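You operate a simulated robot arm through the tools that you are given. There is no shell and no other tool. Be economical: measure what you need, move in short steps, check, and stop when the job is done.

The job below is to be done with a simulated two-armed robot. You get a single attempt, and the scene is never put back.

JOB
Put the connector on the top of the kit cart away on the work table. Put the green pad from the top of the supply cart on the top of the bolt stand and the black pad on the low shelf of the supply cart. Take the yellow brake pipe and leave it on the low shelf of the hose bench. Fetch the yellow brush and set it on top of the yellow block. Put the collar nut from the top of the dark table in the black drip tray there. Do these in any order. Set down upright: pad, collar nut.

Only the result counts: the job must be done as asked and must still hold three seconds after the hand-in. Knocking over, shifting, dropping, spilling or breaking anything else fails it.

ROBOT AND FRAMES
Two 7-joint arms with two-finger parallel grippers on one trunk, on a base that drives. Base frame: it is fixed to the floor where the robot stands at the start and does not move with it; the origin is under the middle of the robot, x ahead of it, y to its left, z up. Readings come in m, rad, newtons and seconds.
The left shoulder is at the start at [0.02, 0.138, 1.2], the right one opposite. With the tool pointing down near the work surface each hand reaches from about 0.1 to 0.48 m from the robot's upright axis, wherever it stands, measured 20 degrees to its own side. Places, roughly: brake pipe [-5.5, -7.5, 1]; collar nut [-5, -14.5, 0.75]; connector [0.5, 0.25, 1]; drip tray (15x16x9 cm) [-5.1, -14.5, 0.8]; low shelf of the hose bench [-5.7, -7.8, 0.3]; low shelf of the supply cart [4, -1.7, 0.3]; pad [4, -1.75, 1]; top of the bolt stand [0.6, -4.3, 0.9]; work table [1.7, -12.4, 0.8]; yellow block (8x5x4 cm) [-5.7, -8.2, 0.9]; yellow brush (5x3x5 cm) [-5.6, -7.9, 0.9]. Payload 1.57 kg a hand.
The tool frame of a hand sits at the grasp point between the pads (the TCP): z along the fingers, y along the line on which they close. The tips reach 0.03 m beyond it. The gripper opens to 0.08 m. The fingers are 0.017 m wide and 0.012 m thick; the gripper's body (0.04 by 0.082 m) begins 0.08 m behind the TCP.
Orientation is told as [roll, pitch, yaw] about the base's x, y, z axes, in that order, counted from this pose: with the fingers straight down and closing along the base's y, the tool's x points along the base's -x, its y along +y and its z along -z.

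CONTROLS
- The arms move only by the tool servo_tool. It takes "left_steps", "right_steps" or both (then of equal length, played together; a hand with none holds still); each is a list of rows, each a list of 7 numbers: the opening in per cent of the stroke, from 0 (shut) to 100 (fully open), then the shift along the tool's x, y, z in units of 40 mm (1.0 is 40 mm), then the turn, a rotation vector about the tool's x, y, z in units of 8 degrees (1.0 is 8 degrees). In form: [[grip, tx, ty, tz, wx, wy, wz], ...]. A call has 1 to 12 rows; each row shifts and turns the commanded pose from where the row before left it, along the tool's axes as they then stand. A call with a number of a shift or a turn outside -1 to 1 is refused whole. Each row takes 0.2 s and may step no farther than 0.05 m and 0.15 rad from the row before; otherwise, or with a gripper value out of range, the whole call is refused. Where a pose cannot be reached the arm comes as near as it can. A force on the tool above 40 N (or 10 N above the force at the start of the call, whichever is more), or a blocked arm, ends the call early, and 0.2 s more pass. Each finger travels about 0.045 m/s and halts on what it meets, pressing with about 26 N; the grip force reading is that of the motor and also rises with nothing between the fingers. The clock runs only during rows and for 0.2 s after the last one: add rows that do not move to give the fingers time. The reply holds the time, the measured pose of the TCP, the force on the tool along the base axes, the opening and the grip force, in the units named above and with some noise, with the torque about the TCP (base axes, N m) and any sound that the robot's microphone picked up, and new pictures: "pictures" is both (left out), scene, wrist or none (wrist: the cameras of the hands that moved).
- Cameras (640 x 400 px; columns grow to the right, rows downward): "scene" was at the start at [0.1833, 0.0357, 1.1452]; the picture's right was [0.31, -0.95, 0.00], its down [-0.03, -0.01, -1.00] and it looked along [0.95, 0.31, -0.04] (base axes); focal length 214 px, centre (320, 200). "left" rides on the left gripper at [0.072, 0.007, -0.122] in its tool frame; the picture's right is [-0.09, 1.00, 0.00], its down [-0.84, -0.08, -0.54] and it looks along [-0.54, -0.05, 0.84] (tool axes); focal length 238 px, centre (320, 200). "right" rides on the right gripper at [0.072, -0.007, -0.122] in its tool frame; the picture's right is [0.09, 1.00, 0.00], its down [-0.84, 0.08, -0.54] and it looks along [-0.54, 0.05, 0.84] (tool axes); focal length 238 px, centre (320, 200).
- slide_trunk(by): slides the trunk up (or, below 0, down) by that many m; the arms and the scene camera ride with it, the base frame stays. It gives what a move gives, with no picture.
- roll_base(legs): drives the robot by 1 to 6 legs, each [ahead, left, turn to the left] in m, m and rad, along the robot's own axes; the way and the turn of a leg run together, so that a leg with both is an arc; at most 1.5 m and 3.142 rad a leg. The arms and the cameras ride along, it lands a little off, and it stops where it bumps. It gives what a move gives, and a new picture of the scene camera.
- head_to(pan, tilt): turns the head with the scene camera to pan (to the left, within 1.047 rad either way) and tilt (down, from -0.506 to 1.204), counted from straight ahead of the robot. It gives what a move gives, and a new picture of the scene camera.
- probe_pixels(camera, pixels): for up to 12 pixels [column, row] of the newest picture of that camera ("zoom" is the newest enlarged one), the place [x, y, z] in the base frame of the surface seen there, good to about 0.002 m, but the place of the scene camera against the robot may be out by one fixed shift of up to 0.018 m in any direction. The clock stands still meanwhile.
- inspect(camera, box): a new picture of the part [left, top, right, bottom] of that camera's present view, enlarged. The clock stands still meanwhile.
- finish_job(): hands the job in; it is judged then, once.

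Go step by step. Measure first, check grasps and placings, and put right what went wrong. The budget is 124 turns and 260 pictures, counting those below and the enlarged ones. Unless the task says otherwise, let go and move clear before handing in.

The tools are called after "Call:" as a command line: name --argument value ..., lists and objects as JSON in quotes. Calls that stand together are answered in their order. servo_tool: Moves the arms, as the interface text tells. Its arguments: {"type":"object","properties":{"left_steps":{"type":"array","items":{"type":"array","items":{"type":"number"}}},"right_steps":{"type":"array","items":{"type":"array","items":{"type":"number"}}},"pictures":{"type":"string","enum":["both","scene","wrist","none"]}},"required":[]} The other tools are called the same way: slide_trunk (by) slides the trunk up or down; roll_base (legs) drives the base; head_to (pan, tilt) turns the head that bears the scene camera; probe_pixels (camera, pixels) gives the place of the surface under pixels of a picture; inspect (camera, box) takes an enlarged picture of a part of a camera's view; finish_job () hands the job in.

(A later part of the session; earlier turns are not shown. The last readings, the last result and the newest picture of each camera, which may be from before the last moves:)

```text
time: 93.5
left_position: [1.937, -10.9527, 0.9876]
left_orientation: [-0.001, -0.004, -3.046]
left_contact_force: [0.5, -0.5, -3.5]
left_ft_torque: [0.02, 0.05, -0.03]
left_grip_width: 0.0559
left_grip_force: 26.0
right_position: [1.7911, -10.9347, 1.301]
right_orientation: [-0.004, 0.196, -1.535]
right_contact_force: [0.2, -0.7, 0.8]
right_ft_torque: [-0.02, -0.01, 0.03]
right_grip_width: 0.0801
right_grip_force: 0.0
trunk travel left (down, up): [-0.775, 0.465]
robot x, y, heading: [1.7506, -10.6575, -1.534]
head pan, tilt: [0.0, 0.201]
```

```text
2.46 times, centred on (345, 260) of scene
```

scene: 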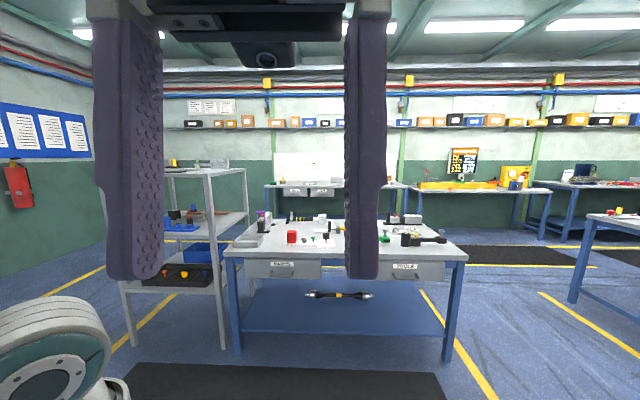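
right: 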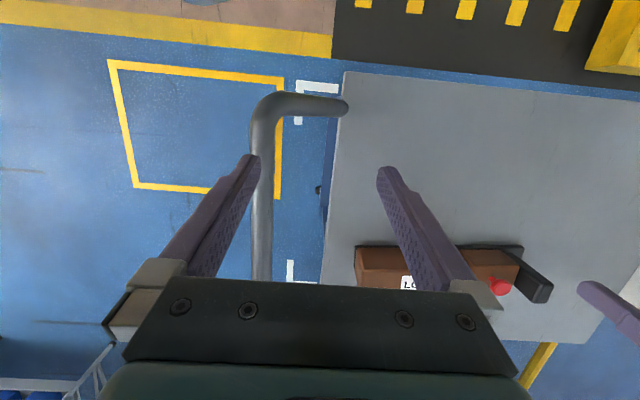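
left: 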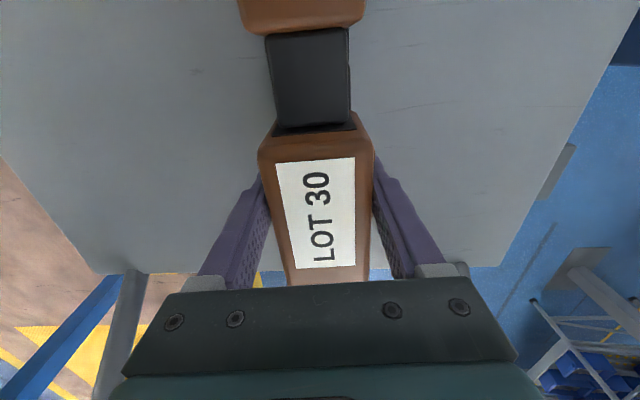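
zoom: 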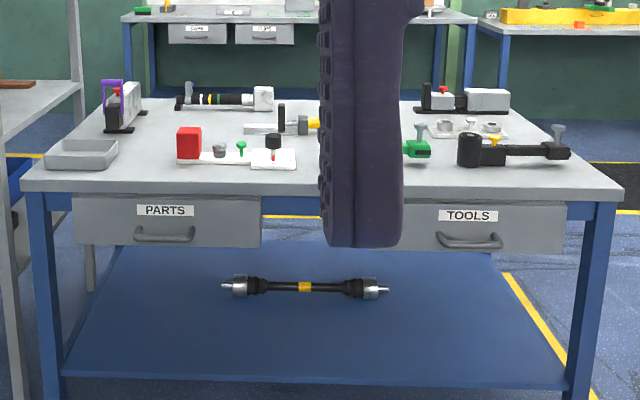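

The table top is z≈0.772 with its front edge at y≈-12.02; items stand around. I approach, raise the right hand out of view by looking steeply down.

Call:
roll_base --legs '[[0.95, -0.25, -0.036]]'

Call:
head_to --pan 0 --tilt 0.75

```text
time: 98.7
left_position: [1.6906, -11.9227, 0.9877]
left_orientation: [-0.002, -0.002, -3.081]
left_contact_force: [0.1, 0.1, -2.0]
left_ft_torque: [-0.05, 0.06, 0.01]
left_grip_width: 0.0557
left_grip_force: 26.2
right_position: [1.546, -11.9004, 1.3004]
right_orientation: [-0.006, 0.195, -1.571]
right_contact_force: [-0.2, -1.1, 0.8]
right_ft_torque: [-0.01, 0.0, 0.0]
right_grip_width: 0.0801
right_grip_force: 0.1
trunk travel left (down, up): [-0.775, 0.465]
robot x, y, heading: [1.515, -11.6246, -1.572]
head pan, tilt: [0.0, 0.201]
```

scene: 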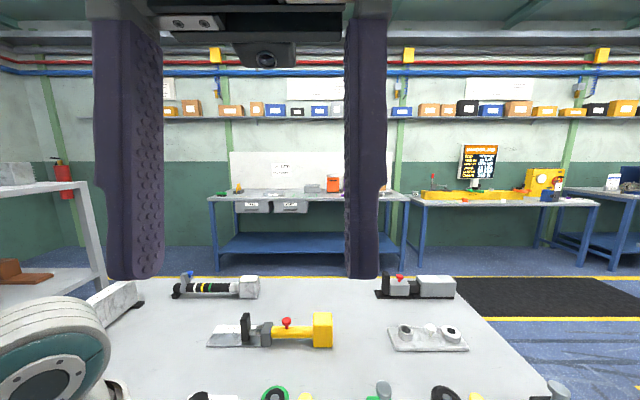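

```text
time: 99.7
left_position: [1.6898, -11.925, 0.9874]
left_orientation: [0.0, 0.0, -3.08]
left_contact_force: [-0.5, -0.3, -3.0]
left_ft_torque: [0.01, 0.05, 0.0]
left_grip_width: 0.0559
left_grip_force: 26.1
right_position: [1.5455, -11.9001, 1.3003]
right_orientation: [-0.004, 0.196, -1.57]
right_contact_force: [0.1, 0.2, -0.6]
right_ft_torque: [-0.01, -0.03, 0.01]
right_grip_width: 0.0801
right_grip_force: 0.1
trunk travel left (down, up): [-0.775, 0.465]
robot x, y, heading: [1.5137, -11.619, -1.568]
head pan, tilt: [0.0, 0.75]
```

scene: 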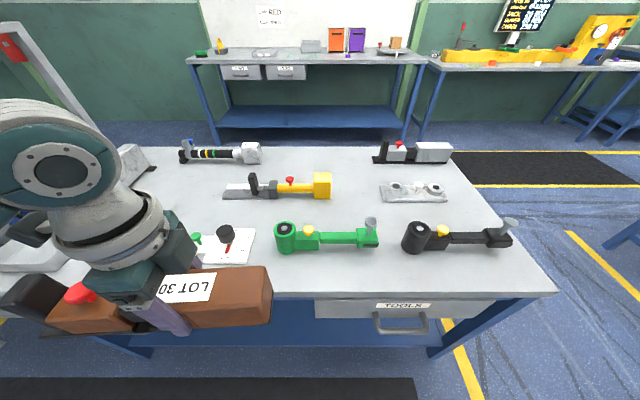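

I measure the gaps between the items on the table to choose a free spot.

Call:
probe_pixels --camera "scene" --pixels '[[332, 197], [380, 200], [262, 163], [373, 163], [377, 245], [402, 250], [275, 250], [452, 160], [225, 197], [253, 262], [350, 150], [345, 215]]'

Call:
probe_pixels --camera "scene" --pixels '[[447, 200], [512, 245], [490, 200], [545, 285], [180, 160], [300, 258], [440, 260], [290, 195], [400, 288], [415, 203], [340, 228], [460, 228]]'

```text
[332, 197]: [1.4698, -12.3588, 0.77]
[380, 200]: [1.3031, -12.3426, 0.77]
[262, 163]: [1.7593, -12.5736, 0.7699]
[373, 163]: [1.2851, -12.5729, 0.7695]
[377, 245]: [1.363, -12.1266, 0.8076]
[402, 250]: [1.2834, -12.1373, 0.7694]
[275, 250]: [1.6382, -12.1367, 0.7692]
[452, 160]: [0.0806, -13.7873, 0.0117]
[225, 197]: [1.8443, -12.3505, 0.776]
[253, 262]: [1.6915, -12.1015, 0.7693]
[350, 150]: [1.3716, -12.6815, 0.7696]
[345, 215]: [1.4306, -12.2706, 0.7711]
```

```text
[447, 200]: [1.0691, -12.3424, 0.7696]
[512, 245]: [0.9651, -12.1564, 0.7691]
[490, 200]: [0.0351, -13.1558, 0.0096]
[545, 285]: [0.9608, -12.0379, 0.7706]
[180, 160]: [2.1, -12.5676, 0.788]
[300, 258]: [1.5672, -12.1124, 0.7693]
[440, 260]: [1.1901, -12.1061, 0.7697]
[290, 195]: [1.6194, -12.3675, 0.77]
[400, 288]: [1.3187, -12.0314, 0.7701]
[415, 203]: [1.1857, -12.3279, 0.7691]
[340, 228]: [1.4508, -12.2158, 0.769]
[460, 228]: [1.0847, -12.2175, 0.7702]
```

A strip about 14 cm deep (y -12.20…-12.34) is free behind the green item around x 1.3-1.6, matching the connector's present heading. I move right 0.29 and ahead 0.2, reach forward and check with the wrist camera.

Call:
roll_base --legs '[[0, -0.29, 0], [0.2, 0, 0]]'

Call:
servo_tool --left_steps '[[0, 0, 0.75, 0, 0, 0, 0.16], [0, 0, 0.75, 0, 0, 0, 0.16], [0, 0, 0.75, 0, 0, 0, 0.16], [0, 0, 0.75, 0, 0, 0, 0]]' --pictures "both"

```text
time: 102.9
left_position: [1.4034, -12.125, 0.9878]
left_orientation: [-0.003, -0.003, -3.078]
left_contact_force: [0.1, 0.0, -2.6]
left_ft_torque: [-0.01, 0.05, -0.02]
left_grip_width: 0.0559
left_grip_force: 25.8
right_position: [1.2587, -12.1005, 1.3009]
right_orientation: [-0.005, 0.195, -1.565]
right_contact_force: [0.9, 0.6, -0.6]
right_ft_torque: [-0.02, -0.01, 0.01]
right_grip_width: 0.08
right_grip_force: 0.2
trunk travel left (down, up): [-0.775, 0.465]
robot x, y, heading: [1.2263, -11.8234, -1.564]
head pan, tilt: [0.0, 0.75]
```

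scene: 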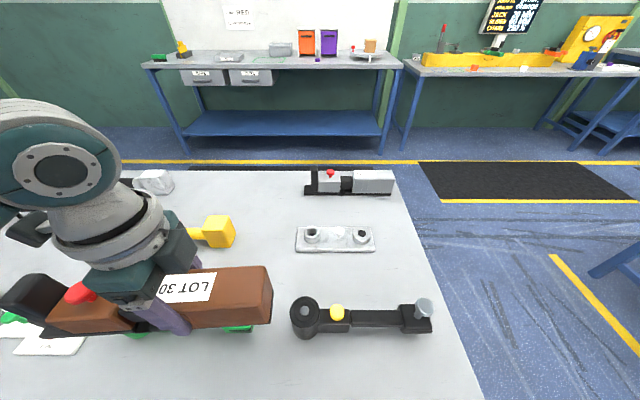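

```text
time: 103.9
left_position: [1.4075, -12.2453, 0.9885]
left_orientation: [0.0, -0.002, 3.14]
left_contact_force: [0.1, 1.4, -4.6]
left_ft_torque: [-0.04, 0.07, 0.01]
left_grip_width: 0.0558
left_grip_force: 25.9
right_position: [1.2582, -12.1021, 1.2999]
right_orientation: [-0.005, 0.194, -1.565]
right_contact_force: [-0.4, -0.2, 0.2]
right_ft_torque: [-0.02, -0.01, -0.02]
right_grip_width: 0.0802
right_grip_force: 0.1
trunk travel left (down, up): [-0.775, 0.465]
robot x, y, heading: [1.2262, -11.8251, -1.567]
head pan, tilt: [0.0, 0.75]
```

scene: 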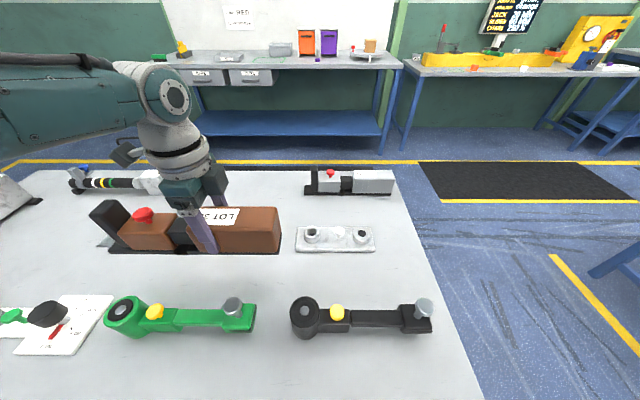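
left: 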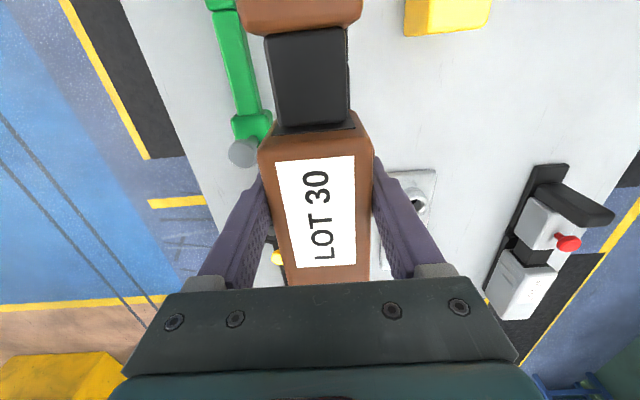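

I check the true clearances with the left wrist camera: green item back edge, plate front edge and yellow block.

Call:
probe_pixels --camera "left" --pixels '[[271, 118], [258, 140], [250, 60], [408, 33], [440, 28], [430, 170], [395, 178], [360, 40], [262, 60], [390, 120], [380, 245], [274, 240]]'

Call:
inspect --camera "scene" --box '[60, 160, 380, 360]'

Call:
probe_pixels --camera "scene" --pixels '[[230, 300], [130, 298], [298, 250], [225, 220], [112, 240], [250, 320]]'

```text
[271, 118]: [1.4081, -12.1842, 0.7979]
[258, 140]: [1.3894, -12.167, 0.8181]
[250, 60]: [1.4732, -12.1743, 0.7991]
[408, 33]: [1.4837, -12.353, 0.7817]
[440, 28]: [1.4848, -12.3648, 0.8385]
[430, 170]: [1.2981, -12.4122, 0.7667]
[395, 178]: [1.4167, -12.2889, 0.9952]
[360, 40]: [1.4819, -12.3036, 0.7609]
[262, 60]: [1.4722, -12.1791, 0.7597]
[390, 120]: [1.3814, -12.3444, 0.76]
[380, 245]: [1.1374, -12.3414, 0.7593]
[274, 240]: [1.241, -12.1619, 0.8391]
```

```text
2.00 times, centred on (220, 260) of scene
```

zoom: 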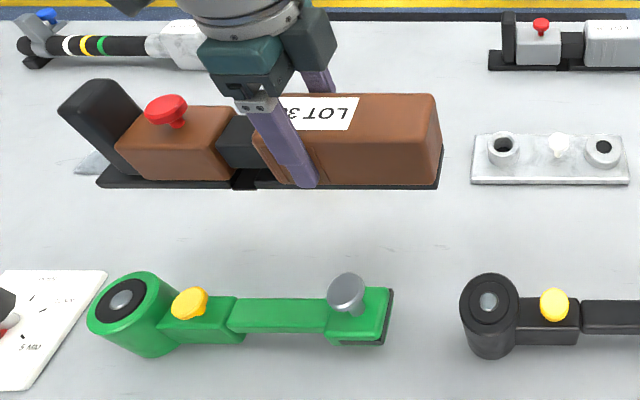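

```text
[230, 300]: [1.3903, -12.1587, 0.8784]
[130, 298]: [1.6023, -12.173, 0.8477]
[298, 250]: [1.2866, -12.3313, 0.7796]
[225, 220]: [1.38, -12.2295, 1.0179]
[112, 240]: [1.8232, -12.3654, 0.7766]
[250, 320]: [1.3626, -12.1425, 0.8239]
```

True table z is 0.760, clear band y -12.185…-12.345. I go 2 cm ahead and lower to just above the surface.

Call:
servo_tool --left_steps '[[0, 0, 0.55, 0, 0, 0, 0], [0, 0, 0, 1, 0, 0, 0], [0, 0, 0, 1, 0, 0, 0], [0, 0, 0, 1, 0, 0, 0], [0, 0, 0, 0.9, 0, 0, 0], [0, 0, 0, 0, 0, 0, 0]]' --pictures "scene"

```text
time: 105.3
left_position: [1.4127, -12.1884, 0.8804]
left_orientation: [0.005, -0.003, 3.139]
left_contact_force: [-4.7, -6.4, 8.2]
left_ft_torque: [-0.09, -0.55, -0.44]
left_grip_width: 0.0561
left_grip_force: 26.4
left hand out of reach, approached as far as the arm can: row 1, 2, 3, 4, 5
right_position: [1.2581, -12.1025, 1.3003]
right_orientation: [-0.005, 0.194, -1.569]
right_contact_force: [0.7, 0.9, -0.6]
right_ft_torque: [0.03, -0.03, 0.0]
right_grip_width: 0.08
right_grip_force: 0.1
trunk travel left (down, up): [-0.775, 0.465]
robot x, y, heading: [1.2261, -11.8196, -1.558]
head pan, tilt: [0.0, 0.75]
```

scene: 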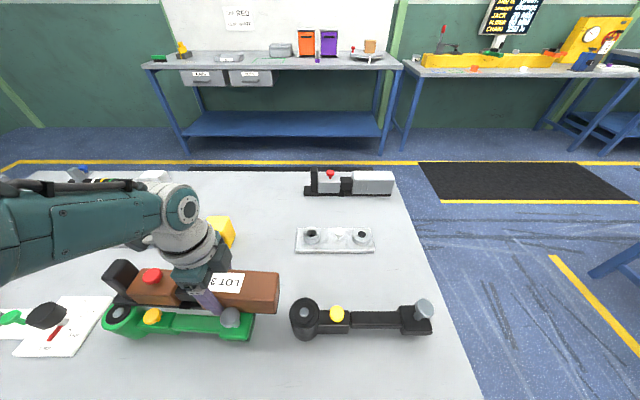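

The arm's reach shrank as it went down and drifted it back over the green item, touching it (8 N). I lift straight up with the trunk at once and check the green item.

Call:
slide_trunk --by 0.12

Call:
inspect --camera "scene" --box '[0, 140, 448, 400]'

Call:
inspect --camera "left" --box '[0, 0, 640, 400]'

```text
time: 106.8
left_position: [1.4142, -12.1849, 0.9983]
left_orientation: [-0.001, -0.003, 3.139]
left_contact_force: [0.4, 0.1, -4.2]
left_ft_torque: [0.0, 0.08, -0.06]
left_grip_width: 0.056
left_grip_force: 25.8
right_position: [1.2592, -12.1021, 1.4208]
right_orientation: [-0.005, 0.195, -1.565]
right_contact_force: [0.4, 0.4, 1.2]
right_ft_torque: [0.02, 0.0, -0.04]
right_grip_width: 0.08
right_grip_force: 0.1
trunk travel left (down, up): [-0.895, 0.345]
robot x, y, heading: [1.2282, -11.824, -1.562]
head pan, tilt: [0.0, 0.75]
```

```text
1.43 times, centred on (224, 270) of scene
```

zoom: 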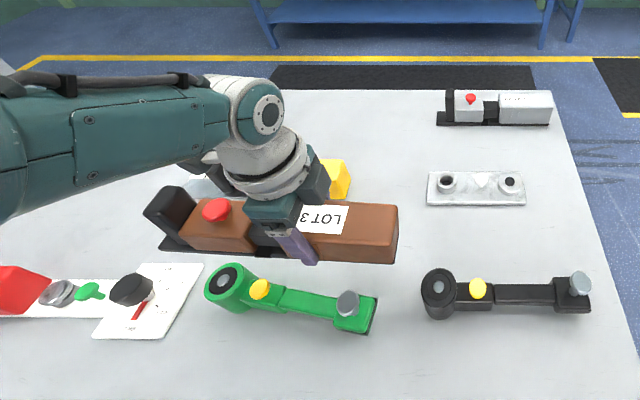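

```text
1.00 times, centred on (320, 200) of left (not enlarged: the box is as wide or as high as the picture)
```

zoom: 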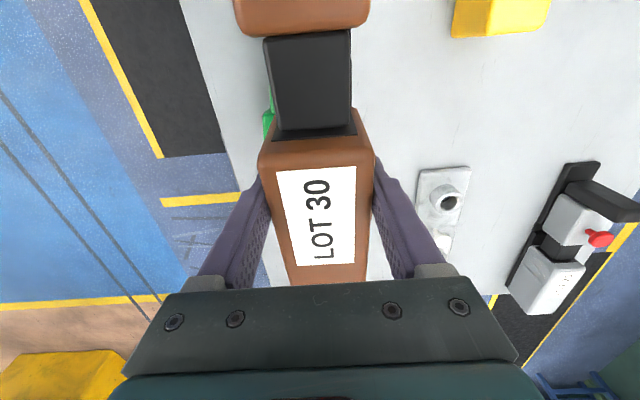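

The green item was turned a little; I will put it back afterwards. First the connector: I roll 8 cm nearer so the arm need not stretch, and then lower with the trunk only.

Call:
roll_base --legs '[[0.079, 0, 0]]'

Call:
slide_trunk --by -0.08

Call:
inspect --camera "left" --box '[0, 0, 640, 400]'

Call:
inspect --camera "scene" --box '[0, 140, 448, 400]'

```text
time: 107.8
left_position: [1.4147, -12.2647, 0.999]
left_orientation: [-0.002, -0.002, 3.138]
left_contact_force: [-1.0, 0.5, -2.8]
left_ft_torque: [0.03, 0.07, -0.02]
left_grip_width: 0.0559
left_grip_force: 26.4
right_position: [1.2589, -12.1828, 1.42]
right_orientation: [-0.005, 0.198, -1.567]
right_contact_force: [0.6, 0.4, 0.1]
right_ft_torque: [-0.03, 0.02, 0.03]
right_grip_width: 0.0798
right_grip_force: 0.1
trunk travel left (down, up): [-0.895, 0.345]
robot x, y, heading: [1.2284, -11.9004, -1.567]
head pan, tilt: [0.0, 0.75]
```

scene: 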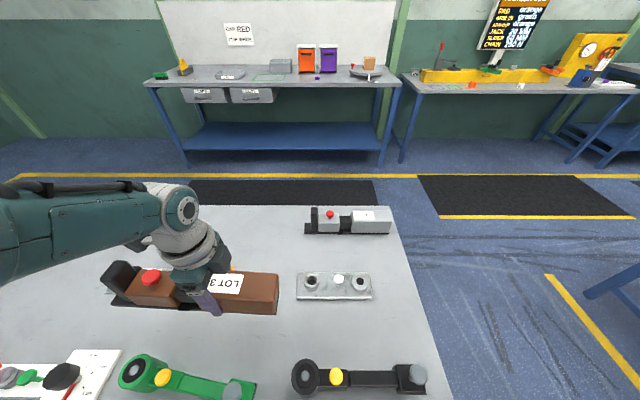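

```text
time: 109.0
left_position: [1.4149, -12.2649, 0.9195]
left_orientation: [-0.002, 0.0, 3.138]
left_contact_force: [-0.2, -0.1, -4.2]
left_ft_torque: [0.04, 0.06, -0.02]
left_grip_width: 0.0558
left_grip_force: 26.2
right_position: [1.2578, -12.1808, 1.3409]
right_orientation: [-0.006, 0.195, -1.568]
right_contact_force: [0.3, -0.6, -0.4]
right_ft_torque: [0.05, 0.0, 0.03]
right_grip_width: 0.0801
right_grip_force: 0.0
trunk travel left (down, up): [-0.815, 0.425]
robot x, y, heading: [1.2313, -11.9053, -1.566]
head pan, tilt: [0.0, 0.75]
```

```text
1.00 times, centred on (320, 200) of left (not enlarged: the box is as wide or as high as the picture)
```

zoom: 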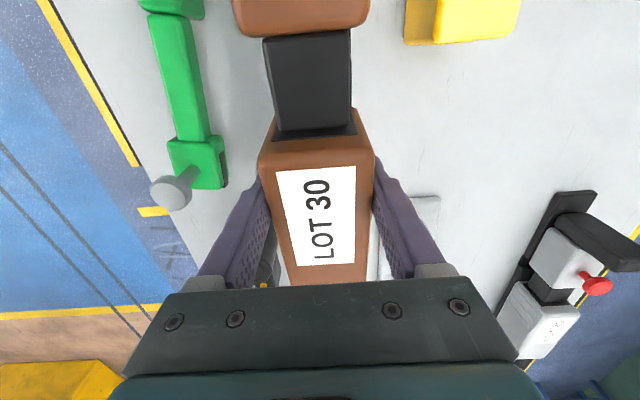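

```text
1.43 times, centred on (224, 270) of scene
```

zoom: 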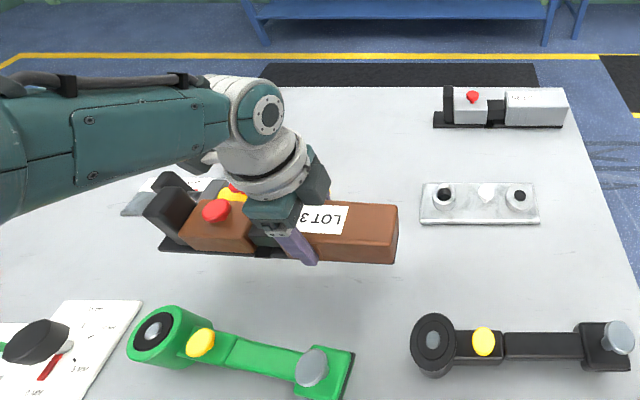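

The connector is centred in the free strip. I lower with the trunk to just above touch.

Call:
slide_trunk --by -0.095

Call:
servo_tool --left_steps '[[0, 0, 0, 0.1, 0, 0, 0], [0, 0, 0, 0.1, 0, 0, 0]]' --pictures "scene"

```text
time: 110.3
left_position: [1.4145, -12.2645, 0.824]
left_orientation: [-0.003, -0.001, 3.139]
left_contact_force: [-0.2, -0.4, -3.0]
left_ft_torque: [0.0, 0.1, -0.02]
left_grip_width: 0.056
left_grip_force: 25.8
right_position: [1.2579, -12.1819, 1.2451]
right_orientation: [-0.006, 0.197, -1.566]
right_contact_force: [0.5, -0.3, 0.1]
right_ft_torque: [0.04, 0.0, 0.01]
right_grip_width: 0.0798
right_grip_force: 0.0
trunk travel left (down, up): [-0.72, 0.52]
robot x, y, heading: [1.2294, -11.8997, -1.566]
head pan, tilt: [0.0, 0.75]
```

```text
time: 110.9
left_position: [1.4136, -12.2647, 0.8242]
left_orientation: [-0.002, -0.002, 3.139]
left_contact_force: [-0.5, 0.2, -2.6]
left_ft_torque: [-0.01, 0.07, -0.01]
left_grip_width: 0.0558
left_grip_force: 25.4
left hand out of reach, approached as far as the arm can: row 1, 2
right_position: [1.2586, -12.1823, 1.2452]
right_orientation: [-0.005, 0.197, -1.567]
right_contact_force: [0.0, 0.2, 0.1]
right_ft_torque: [0.02, 0.0, -0.02]
right_grip_width: 0.0803
right_grip_force: 0.0
trunk travel left (down, up): [-0.72, 0.52]
robot x, y, heading: [1.2244, -11.9052, -1.567]
head pan, tilt: [0.0, 0.75]
```

scene: 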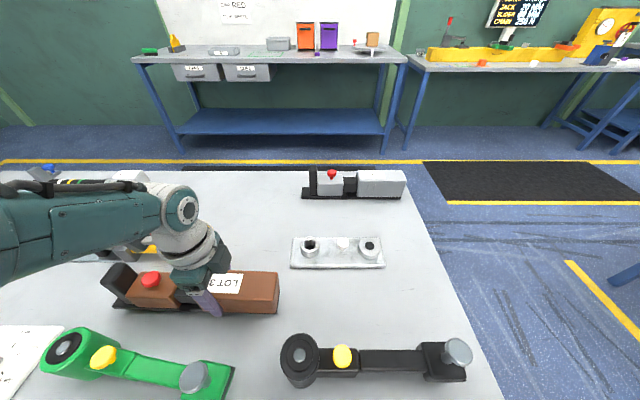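

The arm still holds at its reach limit, so I use the trunk for the last millimetres.

Call:
slide_trunk --by -0.005

Call:
slide_trunk --by -0.003

```text
time: 111.4
left_position: [1.4151, -12.265, 0.8197]
left_orientation: [-0.001, 0.001, 3.138]
left_contact_force: [1.7, -1.0, 0.9]
left_ft_torque: [-0.04, 0.51, 0.06]
left_grip_width: 0.0556
left_grip_force: 26.2
right_position: [1.2594, -12.1812, 1.2399]
right_orientation: [-0.005, 0.194, -1.566]
right_contact_force: [0.7, -0.3, 0.1]
right_ft_torque: [-0.01, 0.02, 0.0]
right_grip_width: 0.0799
right_grip_force: 0.1
trunk travel left (down, up): [-0.715, 0.525]
robot x, y, heading: [1.2272, -11.9012, -1.572]
head pan, tilt: [0.0, 0.75]
```

```text
time: 112.0
left_position: [1.4149, -12.2662, 0.8165]
left_orientation: [0.0, 0.0, 3.137]
left_contact_force: [1.9, -1.2, 3.9]
left_ft_torque: [-0.12, 0.58, 0.12]
left_grip_width: 0.0557
left_grip_force: 26.4
right_position: [1.2596, -12.1818, 1.2373]
right_orientation: [-0.005, 0.195, -1.567]
right_contact_force: [0.7, 0.4, 0.2]
right_ft_torque: [0.01, 0.01, 0.01]
right_grip_width: 0.0799
right_grip_force: 0.0
trunk travel left (down, up): [-0.712, 0.528]
robot x, y, heading: [1.2276, -11.9025, -1.563]
head pan, tilt: [0.0, 0.75]
```

The connector now rests on the table (force turned to +3.9 N). I open the fingers and lift off with the trunk.

Call:
servo_tool --left_steps '[[92, 0, 0, 0, 0, 0, 0], [92, 0, 0, 0, 0, 0, 0], [92, 0, 0, 0, 0, 0, 0]]' --pictures "none"

Call:
slide_trunk --by 0.2

Call:
inspect --camera "left" --box '[0, 0, 640, 400]'

Call:
inspect --camera "scene" --box '[0, 140, 448, 400]'

```text
time: 112.8
left_position: [1.4144, -12.2643, 0.8163]
left_orientation: [-0.002, -0.001, 3.139]
left_contact_force: [0.9, -0.4, 0.2]
left_ft_torque: [0.03, 0.02, -0.01]
left_grip_width: 0.0735
left_grip_force: 0.0
right_position: [1.2587, -12.1825, 1.2362]
right_orientation: [-0.005, 0.196, -1.567]
right_contact_force: [-0.3, 0.5, 0.1]
right_ft_torque: [0.03, 0.02, -0.02]
right_grip_width: 0.0799
right_grip_force: 0.1
trunk travel left (down, up): [-0.712, 0.528]
robot x, y, heading: [1.2301, -11.9028, -1.567]
head pan, tilt: [0.0, 0.75]
```

```text
time: 114.9
left_position: [1.415, -12.2642, 1.017]
left_orientation: [-0.002, -0.001, 3.138]
left_contact_force: [-0.2, -0.3, 1.3]
left_ft_torque: [0.0, 0.0, 0.02]
left_grip_width: 0.0735
left_grip_force: 0.1
right_position: [1.2599, -12.1823, 1.437]
right_orientation: [-0.005, 0.195, -1.567]
right_contact_force: [0.3, 0.4, -0.1]
right_ft_torque: [-0.02, 0.02, -0.03]
right_grip_width: 0.0799
right_grip_force: 0.1
trunk travel left (down, up): [-0.912, 0.328]
robot x, y, heading: [1.2292, -11.8992, -1.566]
head pan, tilt: [0.0, 0.75]
```

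```text
1.00 times, centred on (320, 200) of left (not enlarged: the box is as wide or as high as the picture)
```

zoom: 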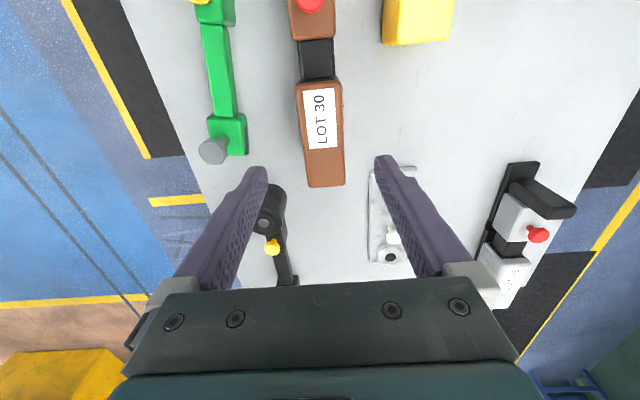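

```text
1.43 times, centred on (224, 270) of scene
```

zoom: 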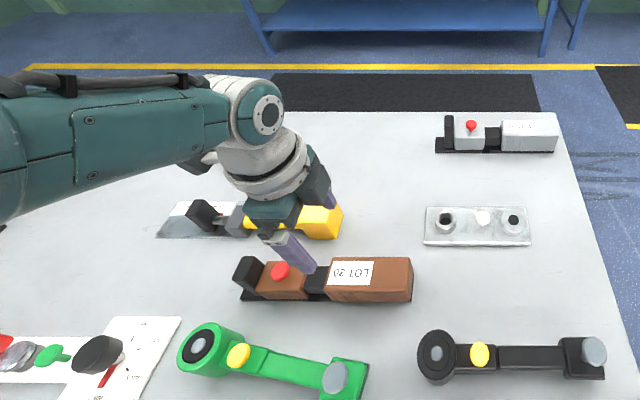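

The connector stands well on the table. Now the green item: I move the left hand over it to measure its present pose.

Call:
servo_tool --left_steps '[[92, 0.9, -0.7, 0, 0, 0, 0], [92, 0.9, -0.7, 0, 0, 0, 0], [92, 0.9, -0.7, 0, 0, 0, 0], [92, 0.9, 0, 0, 0, 0, 0]]' --pictures "both"

```text
time: 115.9
left_position: [1.5581, -12.1818, 1.0186]
left_orientation: [-0.004, -0.002, 3.137]
left_contact_force: [-0.3, -0.2, -0.7]
left_ft_torque: [-0.01, -0.03, -0.02]
left_grip_width: 0.0735
left_grip_force: 0.0
right_position: [1.2589, -12.1813, 1.4373]
right_orientation: [-0.004, 0.196, -1.567]
right_contact_force: [0.5, 0.3, -0.4]
right_ft_torque: [0.02, 0.01, -0.03]
right_grip_width: 0.0798
right_grip_force: 0.0
trunk travel left (down, up): [-0.912, 0.328]
robot x, y, heading: [1.2308, -11.9034, -1.563]
head pan, tilt: [0.0, 0.75]
```

scene: 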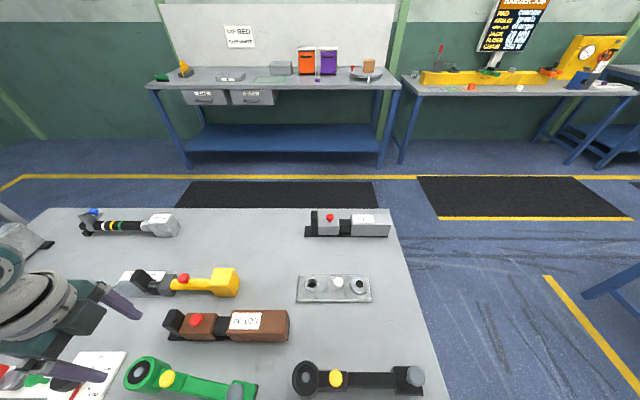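
left: 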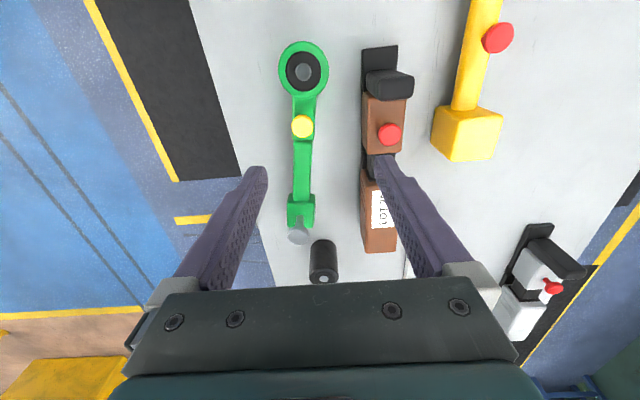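

I compare the green item with its black twin, which was exactly parallel and level with it at the start (0.355 m apart). I probe both in the scene, and the green one in the wrist view.

Call:
inspect --camera "scene" --box '[100, 300, 440, 400]'

Call:
probe_pixels --camera "scene" --pixels '[[145, 373], [168, 378], [232, 391], [305, 374], [337, 379], [415, 376], [135, 390], [297, 390]]'

Call:
probe_pixels --camera "left" --pixels '[[304, 71], [302, 126], [298, 235], [289, 200], [315, 198], [301, 180], [296, 150], [312, 150], [304, 42]]'

```text
1.88 times, centred on (270, 350) of scene
```

zoom: 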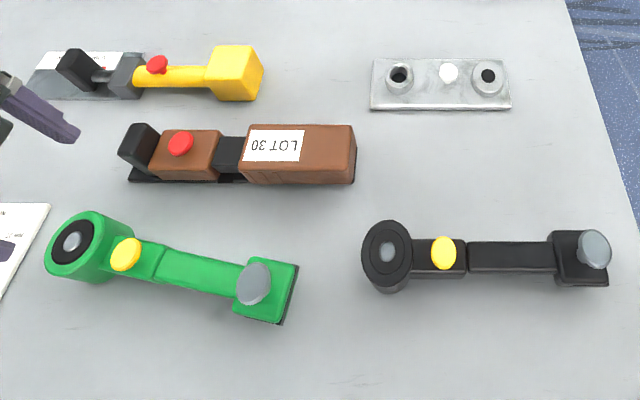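

```text
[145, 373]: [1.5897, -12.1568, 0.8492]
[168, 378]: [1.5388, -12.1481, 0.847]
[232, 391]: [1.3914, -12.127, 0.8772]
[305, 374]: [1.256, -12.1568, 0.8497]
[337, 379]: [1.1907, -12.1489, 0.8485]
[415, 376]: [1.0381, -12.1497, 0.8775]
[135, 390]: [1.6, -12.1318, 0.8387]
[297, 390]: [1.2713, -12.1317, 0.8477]
```

```text
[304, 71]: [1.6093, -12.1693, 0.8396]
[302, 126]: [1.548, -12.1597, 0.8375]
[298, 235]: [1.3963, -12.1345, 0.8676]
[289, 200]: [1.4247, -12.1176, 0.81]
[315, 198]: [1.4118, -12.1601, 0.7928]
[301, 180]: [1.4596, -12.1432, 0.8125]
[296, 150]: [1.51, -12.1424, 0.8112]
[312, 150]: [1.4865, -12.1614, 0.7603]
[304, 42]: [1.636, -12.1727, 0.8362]
```

The green item pivoted about its hub: its bolt end must go about 2.2 cm back (away from me) and turn by 0.13 rad. I bring the hand over its arm at (1.481,-12.148), aligned, and lower the trunk.

Call:
servo_tool --left_steps '[[92, -0.96, -0.43, 0, 0, 0, 0], [92, -0.96, -0.42, 0, 0, 0, 0], [92, 0, 0, 0, 0, 0, 0.57], [92, 0, 0, 0, 0, 0, 0.57]]' --pictures "none"

Call:
slide_trunk --by -0.14

Call:
inspect --camera "left" --box '[0, 0, 640, 400]'

```text
time: 116.9
left_position: [1.4812, -12.1467, 1.0175]
left_orientation: [-0.002, -0.002, 2.98]
left_contact_force: [0.4, -0.9, 0.8]
left_ft_torque: [0.0, 0.02, 0.02]
left_grip_width: 0.0737
left_grip_force: 0.0
right_position: [1.2585, -12.1817, 1.4376]
right_orientation: [-0.004, 0.196, -1.568]
right_contact_force: [0.3, 0.2, 0.4]
right_ft_torque: [0.0, -0.04, -0.03]
right_grip_width: 0.0799
right_grip_force: 0.0
trunk travel left (down, up): [-0.912, 0.328]
robot x, y, heading: [1.2288, -11.9015, -1.567]
head pan, tilt: [0.0, 0.75]
```

```text
time: 118.6
left_position: [1.481, -12.1472, 0.8775]
left_orientation: [-0.002, -0.001, 2.979]
left_contact_force: [0.3, 0.0, 0.2]
left_ft_torque: [-0.06, -0.02, -0.01]
left_grip_width: 0.0739
left_grip_force: 0.0
right_position: [1.2588, -12.1816, 1.2975]
right_orientation: [-0.005, 0.195, -1.567]
right_contact_force: [0.5, -1.0, -0.2]
right_ft_torque: [0.0, -0.02, -0.02]
right_grip_width: 0.0797
right_grip_force: 0.1
trunk travel left (down, up): [-0.772, 0.468]
robot x, y, heading: [1.2279, -11.9025, -1.568]
head pan, tilt: [0.0, 0.75]
```

```text
1.00 times, centred on (320, 200) of left (not enlarged: the box is as wide or as high as the picture)
```

zoom: 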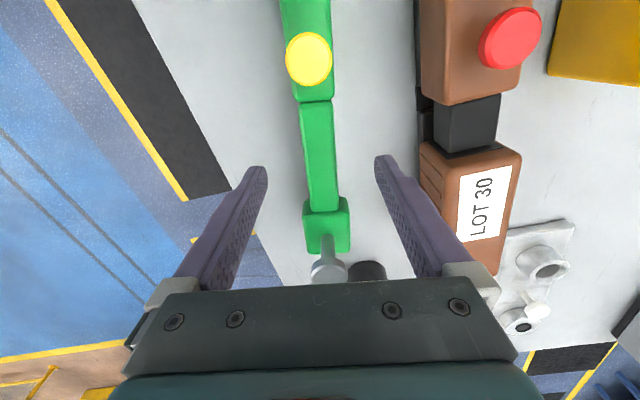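

The hand is aligned over the green arm. I lower, grip, lift 5 mm, turn and shift it back, and set it down.

Call:
servo_tool --left_steps '[[92, 0, 0, 1, 0, 0, 0], [92, 0, 0, 1, 0, 0, 0], [0, 0, 0, 0, 0, 0, 0], [0, 0, 0, 0, 0, 0, 0], [0, 0, 0, 0, 0, 0, 0], [0, 0, 0, 0, 0, 0, 0], [0, 0, 0, 0, 0, 0, 0]]' --pictures "none"

Call:
servo_tool --left_steps '[[0, 0, 0, -0.15, 0, 0, 0], [0, 0.15, 0.29, 0, 0, 0, 0], [0, 0, 0, 0, 0, 0, -0.93], [0, 0, 0, 0, 0, 0, 0]]' --pictures "both"

```text
time: 120.2
left_position: [1.4809, -12.1468, 0.7995]
left_orientation: [-0.001, -0.002, 2.979]
left_contact_force: [-1.2, 1.0, -0.3]
left_ft_torque: [-0.08, 0.12, 0.03]
left_grip_width: 0.028
left_grip_force: 26.0
right_position: [1.2589, -12.1821, 1.2965]
right_orientation: [-0.005, 0.196, -1.567]
right_contact_force: [0.6, 0.1, 0.4]
right_ft_torque: [0.03, 0.02, -0.02]
right_grip_width: 0.0795
right_grip_force: 0.0
trunk travel left (down, up): [-0.772, 0.468]
robot x, y, heading: [1.2282, -11.9004, -1.569]
head pan, tilt: [0.0, 0.75]
```

```text
time: 121.2
left_position: [1.485, -12.159, 0.8034]
left_orientation: [-0.002, -0.002, 3.111]
left_contact_force: [-0.1, 0.1, -6.1]
left_ft_torque: [0.01, 0.31, 0.0]
left_grip_width: 0.0278
left_grip_force: 25.5
right_position: [1.2585, -12.1807, 1.2969]
right_orientation: [-0.006, 0.199, -1.566]
right_contact_force: [0.0, 0.1, 0.2]
right_ft_torque: [0.04, 0.01, -0.05]
right_grip_width: 0.0799
right_grip_force: 0.1
trunk travel left (down, up): [-0.772, 0.468]
robot x, y, heading: [1.2244, -11.9014, -1.567]
head pan, tilt: [0.0, 0.75]
```

scene: 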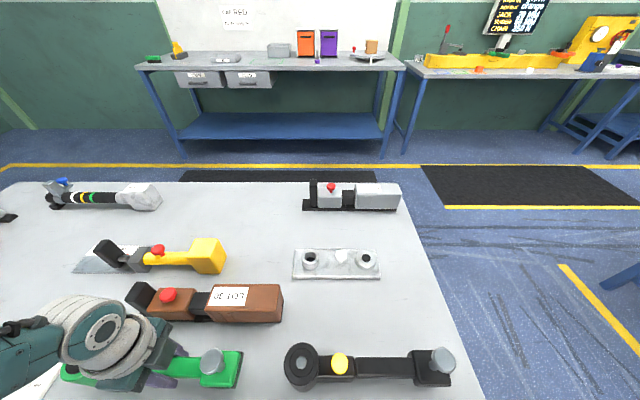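
left: 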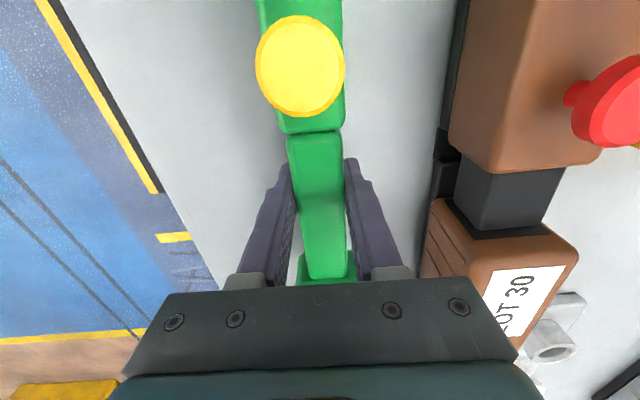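

Lifted (6 N) and turned. I set it down, open, and rise to compare it with the black twin.

Call:
servo_tool --left_steps '[[0, 0, 0, 0.13, 0, 0, 0], [0, 0, 0, 0, 0, 0, 0], [70, 0, 0, 0, 0, 0, 0], [70, 0, 0, 0, 0, 0, 0], [70, 0, 0, 0, 0, 0, 0], [70, 0, 0, 0, 0, 0, 0], [70, 0, 0, -1, 0, 0, 0], [70, 0, 0, -1, 0, 0, 0], [70, 0, 0, -1, 0, 0, 0], [70, 0, 0, -1, 0, 0, 0]]' --pictures "none"

Call:
slide_trunk --by 0.12

Call:
servo_tool --left_steps '[[70, 0.8, -0.5, 0, 0, 0, 0], [70, 0.8, -0.5, 0, 0, 0, 0], [70, 0.8, 0, 0, 0, 0, 0]]' --pictures "both"

```text
time: 123.4
left_position: [1.4871, -12.158, 0.9583]
left_orientation: [-0.003, 0.0, 3.11]
left_contact_force: [-1.3, -0.5, -0.2]
left_ft_torque: [0.01, 0.0, 0.02]
left_grip_width: 0.0558
left_grip_force: 0.0
right_position: [1.2586, -12.1814, 1.297]
right_orientation: [-0.006, 0.197, -1.569]
right_contact_force: [0.6, -0.2, 0.6]
right_ft_torque: [0.02, 0.02, -0.02]
right_grip_width: 0.08
right_grip_force: 0.1
trunk travel left (down, up): [-0.772, 0.468]
robot x, y, heading: [1.23, -11.9015, -1.566]
head pan, tilt: [0.0, 0.75]
```

```text
time: 124.9
left_position: [1.4871, -12.1584, 1.0784]
left_orientation: [-0.001, 0.0, 3.108]
left_contact_force: [0.5, 0.3, 0.0]
left_ft_torque: [0.02, 0.01, -0.01]
left_grip_width: 0.056
left_grip_force: 0.0
right_position: [1.2588, -12.1817, 1.4168]
right_orientation: [-0.007, 0.194, -1.569]
right_contact_force: [0.3, -0.5, -0.7]
right_ft_torque: [0.0, 0.03, -0.02]
right_grip_width: 0.0798
right_grip_force: 0.1
trunk travel left (down, up): [-0.892, 0.348]
robot x, y, heading: [1.2284, -11.9034, -1.561]
head pan, tilt: [0.0, 0.75]
```

```text
time: 125.7
left_position: [1.5833, -12.1199, 1.0805]
left_orientation: [0.002, -0.001, 3.109]
left_contact_force: [0.1, -0.6, 0.0]
left_ft_torque: [0.04, 0.01, 0.01]
left_grip_width: 0.0559
left_grip_force: 0.1
right_position: [1.2591, -12.1819, 1.4169]
right_orientation: [-0.006, 0.194, -1.567]
right_contact_force: [-0.1, -0.3, -0.4]
right_ft_torque: [-0.02, -0.01, 0.0]
right_grip_width: 0.08
right_grip_force: 0.1
trunk travel left (down, up): [-0.892, 0.348]
robot x, y, heading: [1.2278, -11.9029, -1.569]
head pan, tilt: [0.0, 0.75]
```

scene: 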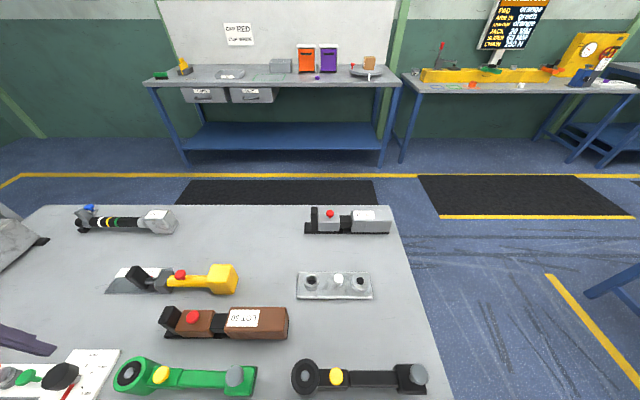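
left: 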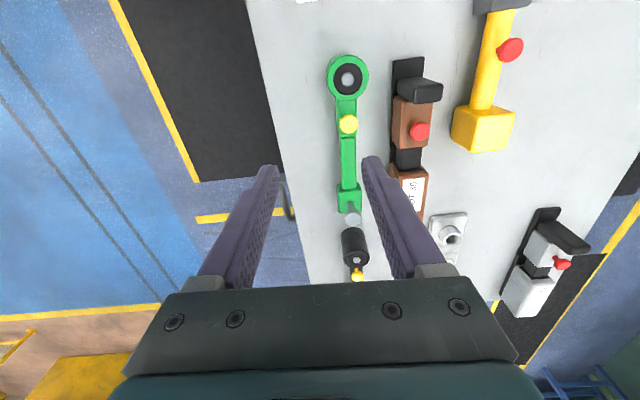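

Green and black are parallel again. I verify the spacing against the original 0.355 m by probing.

Call:
inspect --camera "scene" --box '[100, 330, 440, 400]'

Call:
probe_pixels --camera "scene" --pixels '[[129, 376], [161, 375], [236, 374], [305, 376], [337, 376], [418, 375], [120, 392], [295, 392], [113, 378], [292, 378]]'

Call:
probe_pixels --camera "left" --pixels '[[348, 77], [348, 124], [353, 217], [355, 234], [356, 262]]'

```text
1.88 times, centred on (270, 365) of scene
```

zoom: 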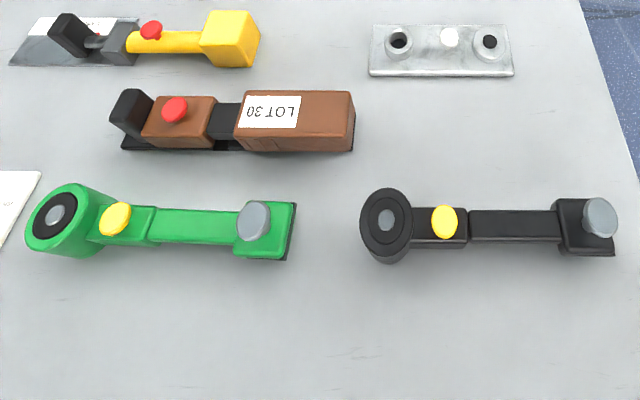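

```text
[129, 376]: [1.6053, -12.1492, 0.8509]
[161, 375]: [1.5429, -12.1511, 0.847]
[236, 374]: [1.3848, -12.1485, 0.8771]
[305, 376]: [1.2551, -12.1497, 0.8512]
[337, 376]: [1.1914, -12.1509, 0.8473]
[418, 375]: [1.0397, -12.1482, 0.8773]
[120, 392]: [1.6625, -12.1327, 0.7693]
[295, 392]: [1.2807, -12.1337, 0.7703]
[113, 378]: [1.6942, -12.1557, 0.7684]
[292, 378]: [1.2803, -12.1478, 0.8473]
```

```text
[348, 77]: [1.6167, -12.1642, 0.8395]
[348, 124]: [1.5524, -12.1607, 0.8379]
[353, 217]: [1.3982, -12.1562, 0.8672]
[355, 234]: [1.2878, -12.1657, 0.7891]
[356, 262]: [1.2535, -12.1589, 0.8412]
```

The green item is back within a few millimetres. I back away from the table and turn right to face -x toward the dark table.

Call:
roll_base --legs '[[-0.9, 0, 0], [0, 0, -1.57]]'

Call:
head_to --pan 0 --tilt 0.2

```text
time: 134.2
left_position: [1.0172, -11.3663, 1.0804]
left_orientation: [0.0, -0.001, 1.548]
left_contact_force: [-0.8, -0.5, 0.3]
left_ft_torque: [-0.01, 0.0, 0.01]
left_grip_width: 0.0561
left_grip_force: 0.0
right_position: [0.9524, -11.0418, 1.4176]
right_orientation: [-0.007, 0.195, -3.127]
right_contact_force: [-0.3, -0.1, 0.2]
right_ft_torque: [0.02, -0.01, 0.04]
right_grip_width: 0.0799
right_grip_force: 0.0
trunk travel left (down, up): [-0.892, 0.348]
robot x, y, heading: [1.2337, -11.0102, -3.126]
head pan, tilt: [0.0, 0.75]
```

scene: 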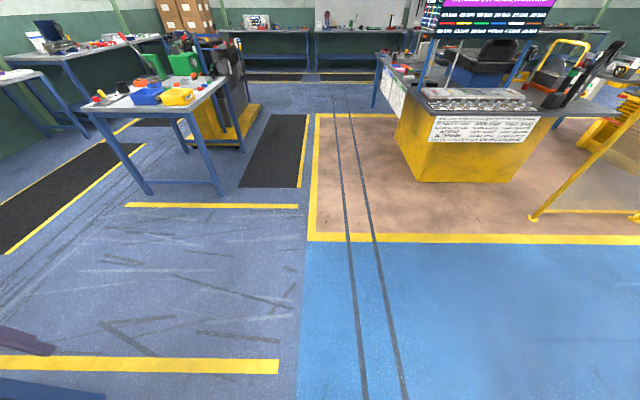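

```text
time: 135.2
left_position: [1.0175, -11.3659, 1.0788]
left_orientation: [-0.002, -0.002, 1.548]
left_contact_force: [-0.6, 0.4, -0.6]
left_ft_torque: [0.01, 0.02, 0.0]
left_grip_width: 0.0562
left_grip_force: 0.1
right_position: [0.9527, -11.0421, 1.4169]
right_orientation: [-0.006, 0.194, -3.127]
right_contact_force: [0.0, -0.5, 0.0]
right_ft_torque: [-0.01, 0.03, -0.03]
right_grip_width: 0.0799
right_grip_force: 0.1
trunk travel left (down, up): [-0.892, 0.348]
robot x, y, heading: [1.2294, -11.0083, -3.127]
head pan, tilt: [0.0, 0.201]
```

scene: 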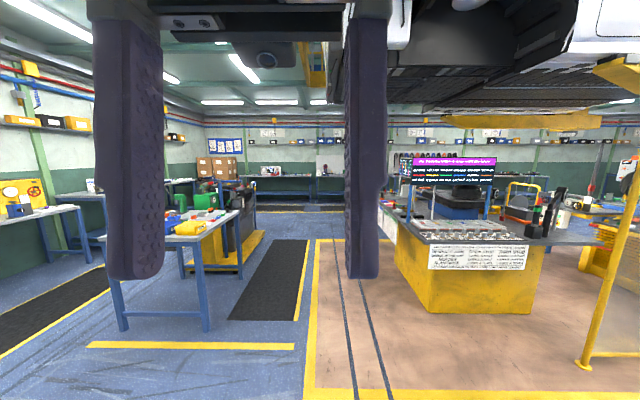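

A corridor leads on between the table at the left (205,330) and the yellow console (425,310). I probe it and find the dark table.

Call:
probe_pixels --camera "scene" --pixels '[[207, 328], [238, 215], [262, 237], [305, 270], [428, 310], [395, 215], [585, 365], [300, 210], [325, 190], [290, 180], [480, 312], [240, 268]]'

Call:
inspect --camera "scene" --box '[160, 130, 400, 280]'

```text
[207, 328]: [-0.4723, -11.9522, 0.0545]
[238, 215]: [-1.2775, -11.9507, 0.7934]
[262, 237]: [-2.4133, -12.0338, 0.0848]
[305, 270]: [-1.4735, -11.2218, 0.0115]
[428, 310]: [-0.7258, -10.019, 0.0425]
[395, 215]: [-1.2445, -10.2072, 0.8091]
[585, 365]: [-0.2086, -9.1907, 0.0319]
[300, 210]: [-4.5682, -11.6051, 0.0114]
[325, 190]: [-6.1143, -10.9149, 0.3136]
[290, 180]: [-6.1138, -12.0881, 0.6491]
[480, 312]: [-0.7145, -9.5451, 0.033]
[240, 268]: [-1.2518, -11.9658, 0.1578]
```

```text
2.67 times, centred on (280, 205) of scene
```

zoom: 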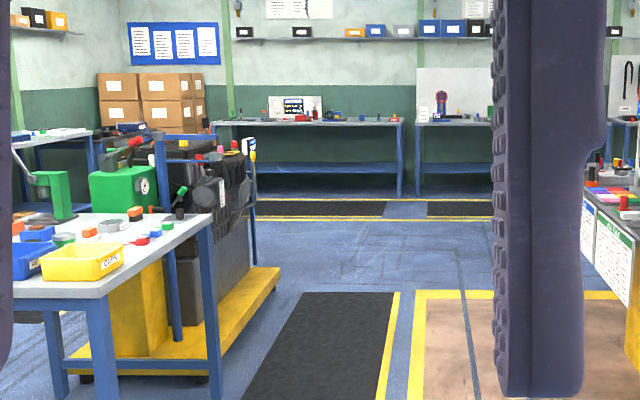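

The corridor is free at y≈-11.05 between -11.95 and -10.2. I drive 5.2 m along it and look left.

Call:
roll_base --legs '[[1.5, 0, -0.014], [1.5, 0, 0], [1.5, 0, 0], [0.6, 0, 0]]'

Call:
head_to --pan 1.04 --tilt 0.25

```text
time: 144.4
left_position: [-0.6755, -11.3596, 1.0813]
left_orientation: [0.005, 0.0, 1.524]
left_contact_force: [-0.4, -0.4, 0.6]
left_ft_torque: [-0.01, -0.04, 0.01]
left_grip_width: 0.0561
left_grip_force: 0.1
right_position: [-0.7321, -11.034, 1.4179]
right_orientation: [-0.005, 0.195, 3.128]
right_contact_force: [-0.1, 0.2, 0.3]
right_ft_torque: [0.0, 0.02, 0.0]
right_grip_width: 0.08
right_grip_force: 0.0
trunk travel left (down, up): [-0.892, 0.348]
robot x, y, heading: [-0.4509, -11.0089, 3.133]
head pan, tilt: [0.0, 0.201]
stopped in leg 2: the robot was blocked; the commanded pose is now the measured one
```

scene: 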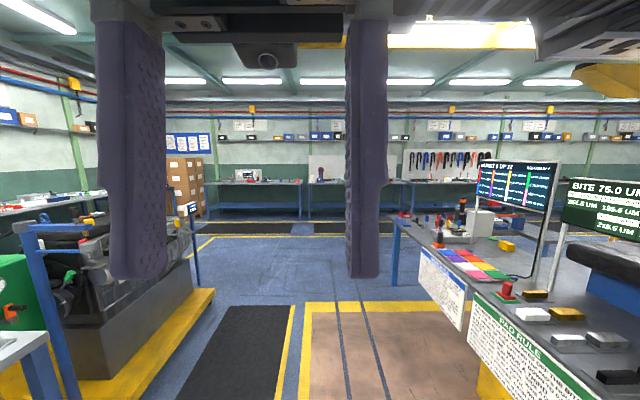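

```text
time: 145.7
left_position: [-0.6773, -11.3613, 1.0813]
left_orientation: [0.006, -0.001, 1.524]
left_contact_force: [0.6, -0.3, -0.2]
left_ft_torque: [0.05, 0.02, 0.01]
left_grip_width: 0.0561
left_grip_force: 0.0
right_position: [-0.7319, -11.0331, 1.4176]
right_orientation: [-0.005, 0.196, 3.127]
right_contact_force: [-0.1, 1.0, -0.1]
right_ft_torque: [0.01, -0.03, 0.0]
right_grip_width: 0.0799
right_grip_force: 0.1
trunk travel left (down, up): [-0.892, 0.348]
robot x, y, heading: [-0.4536, -11.0098, 3.133]
head pan, tilt: [1.04, 0.25]
```

scene: 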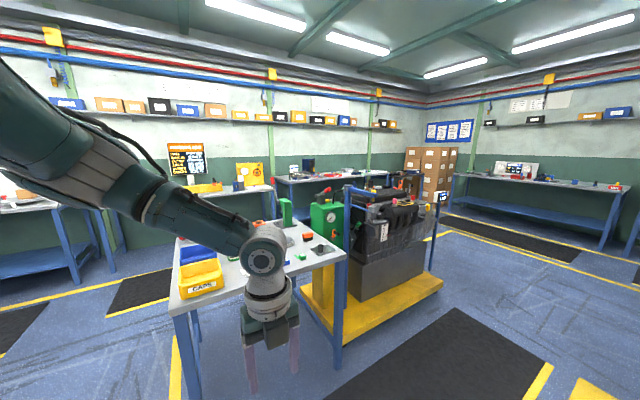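

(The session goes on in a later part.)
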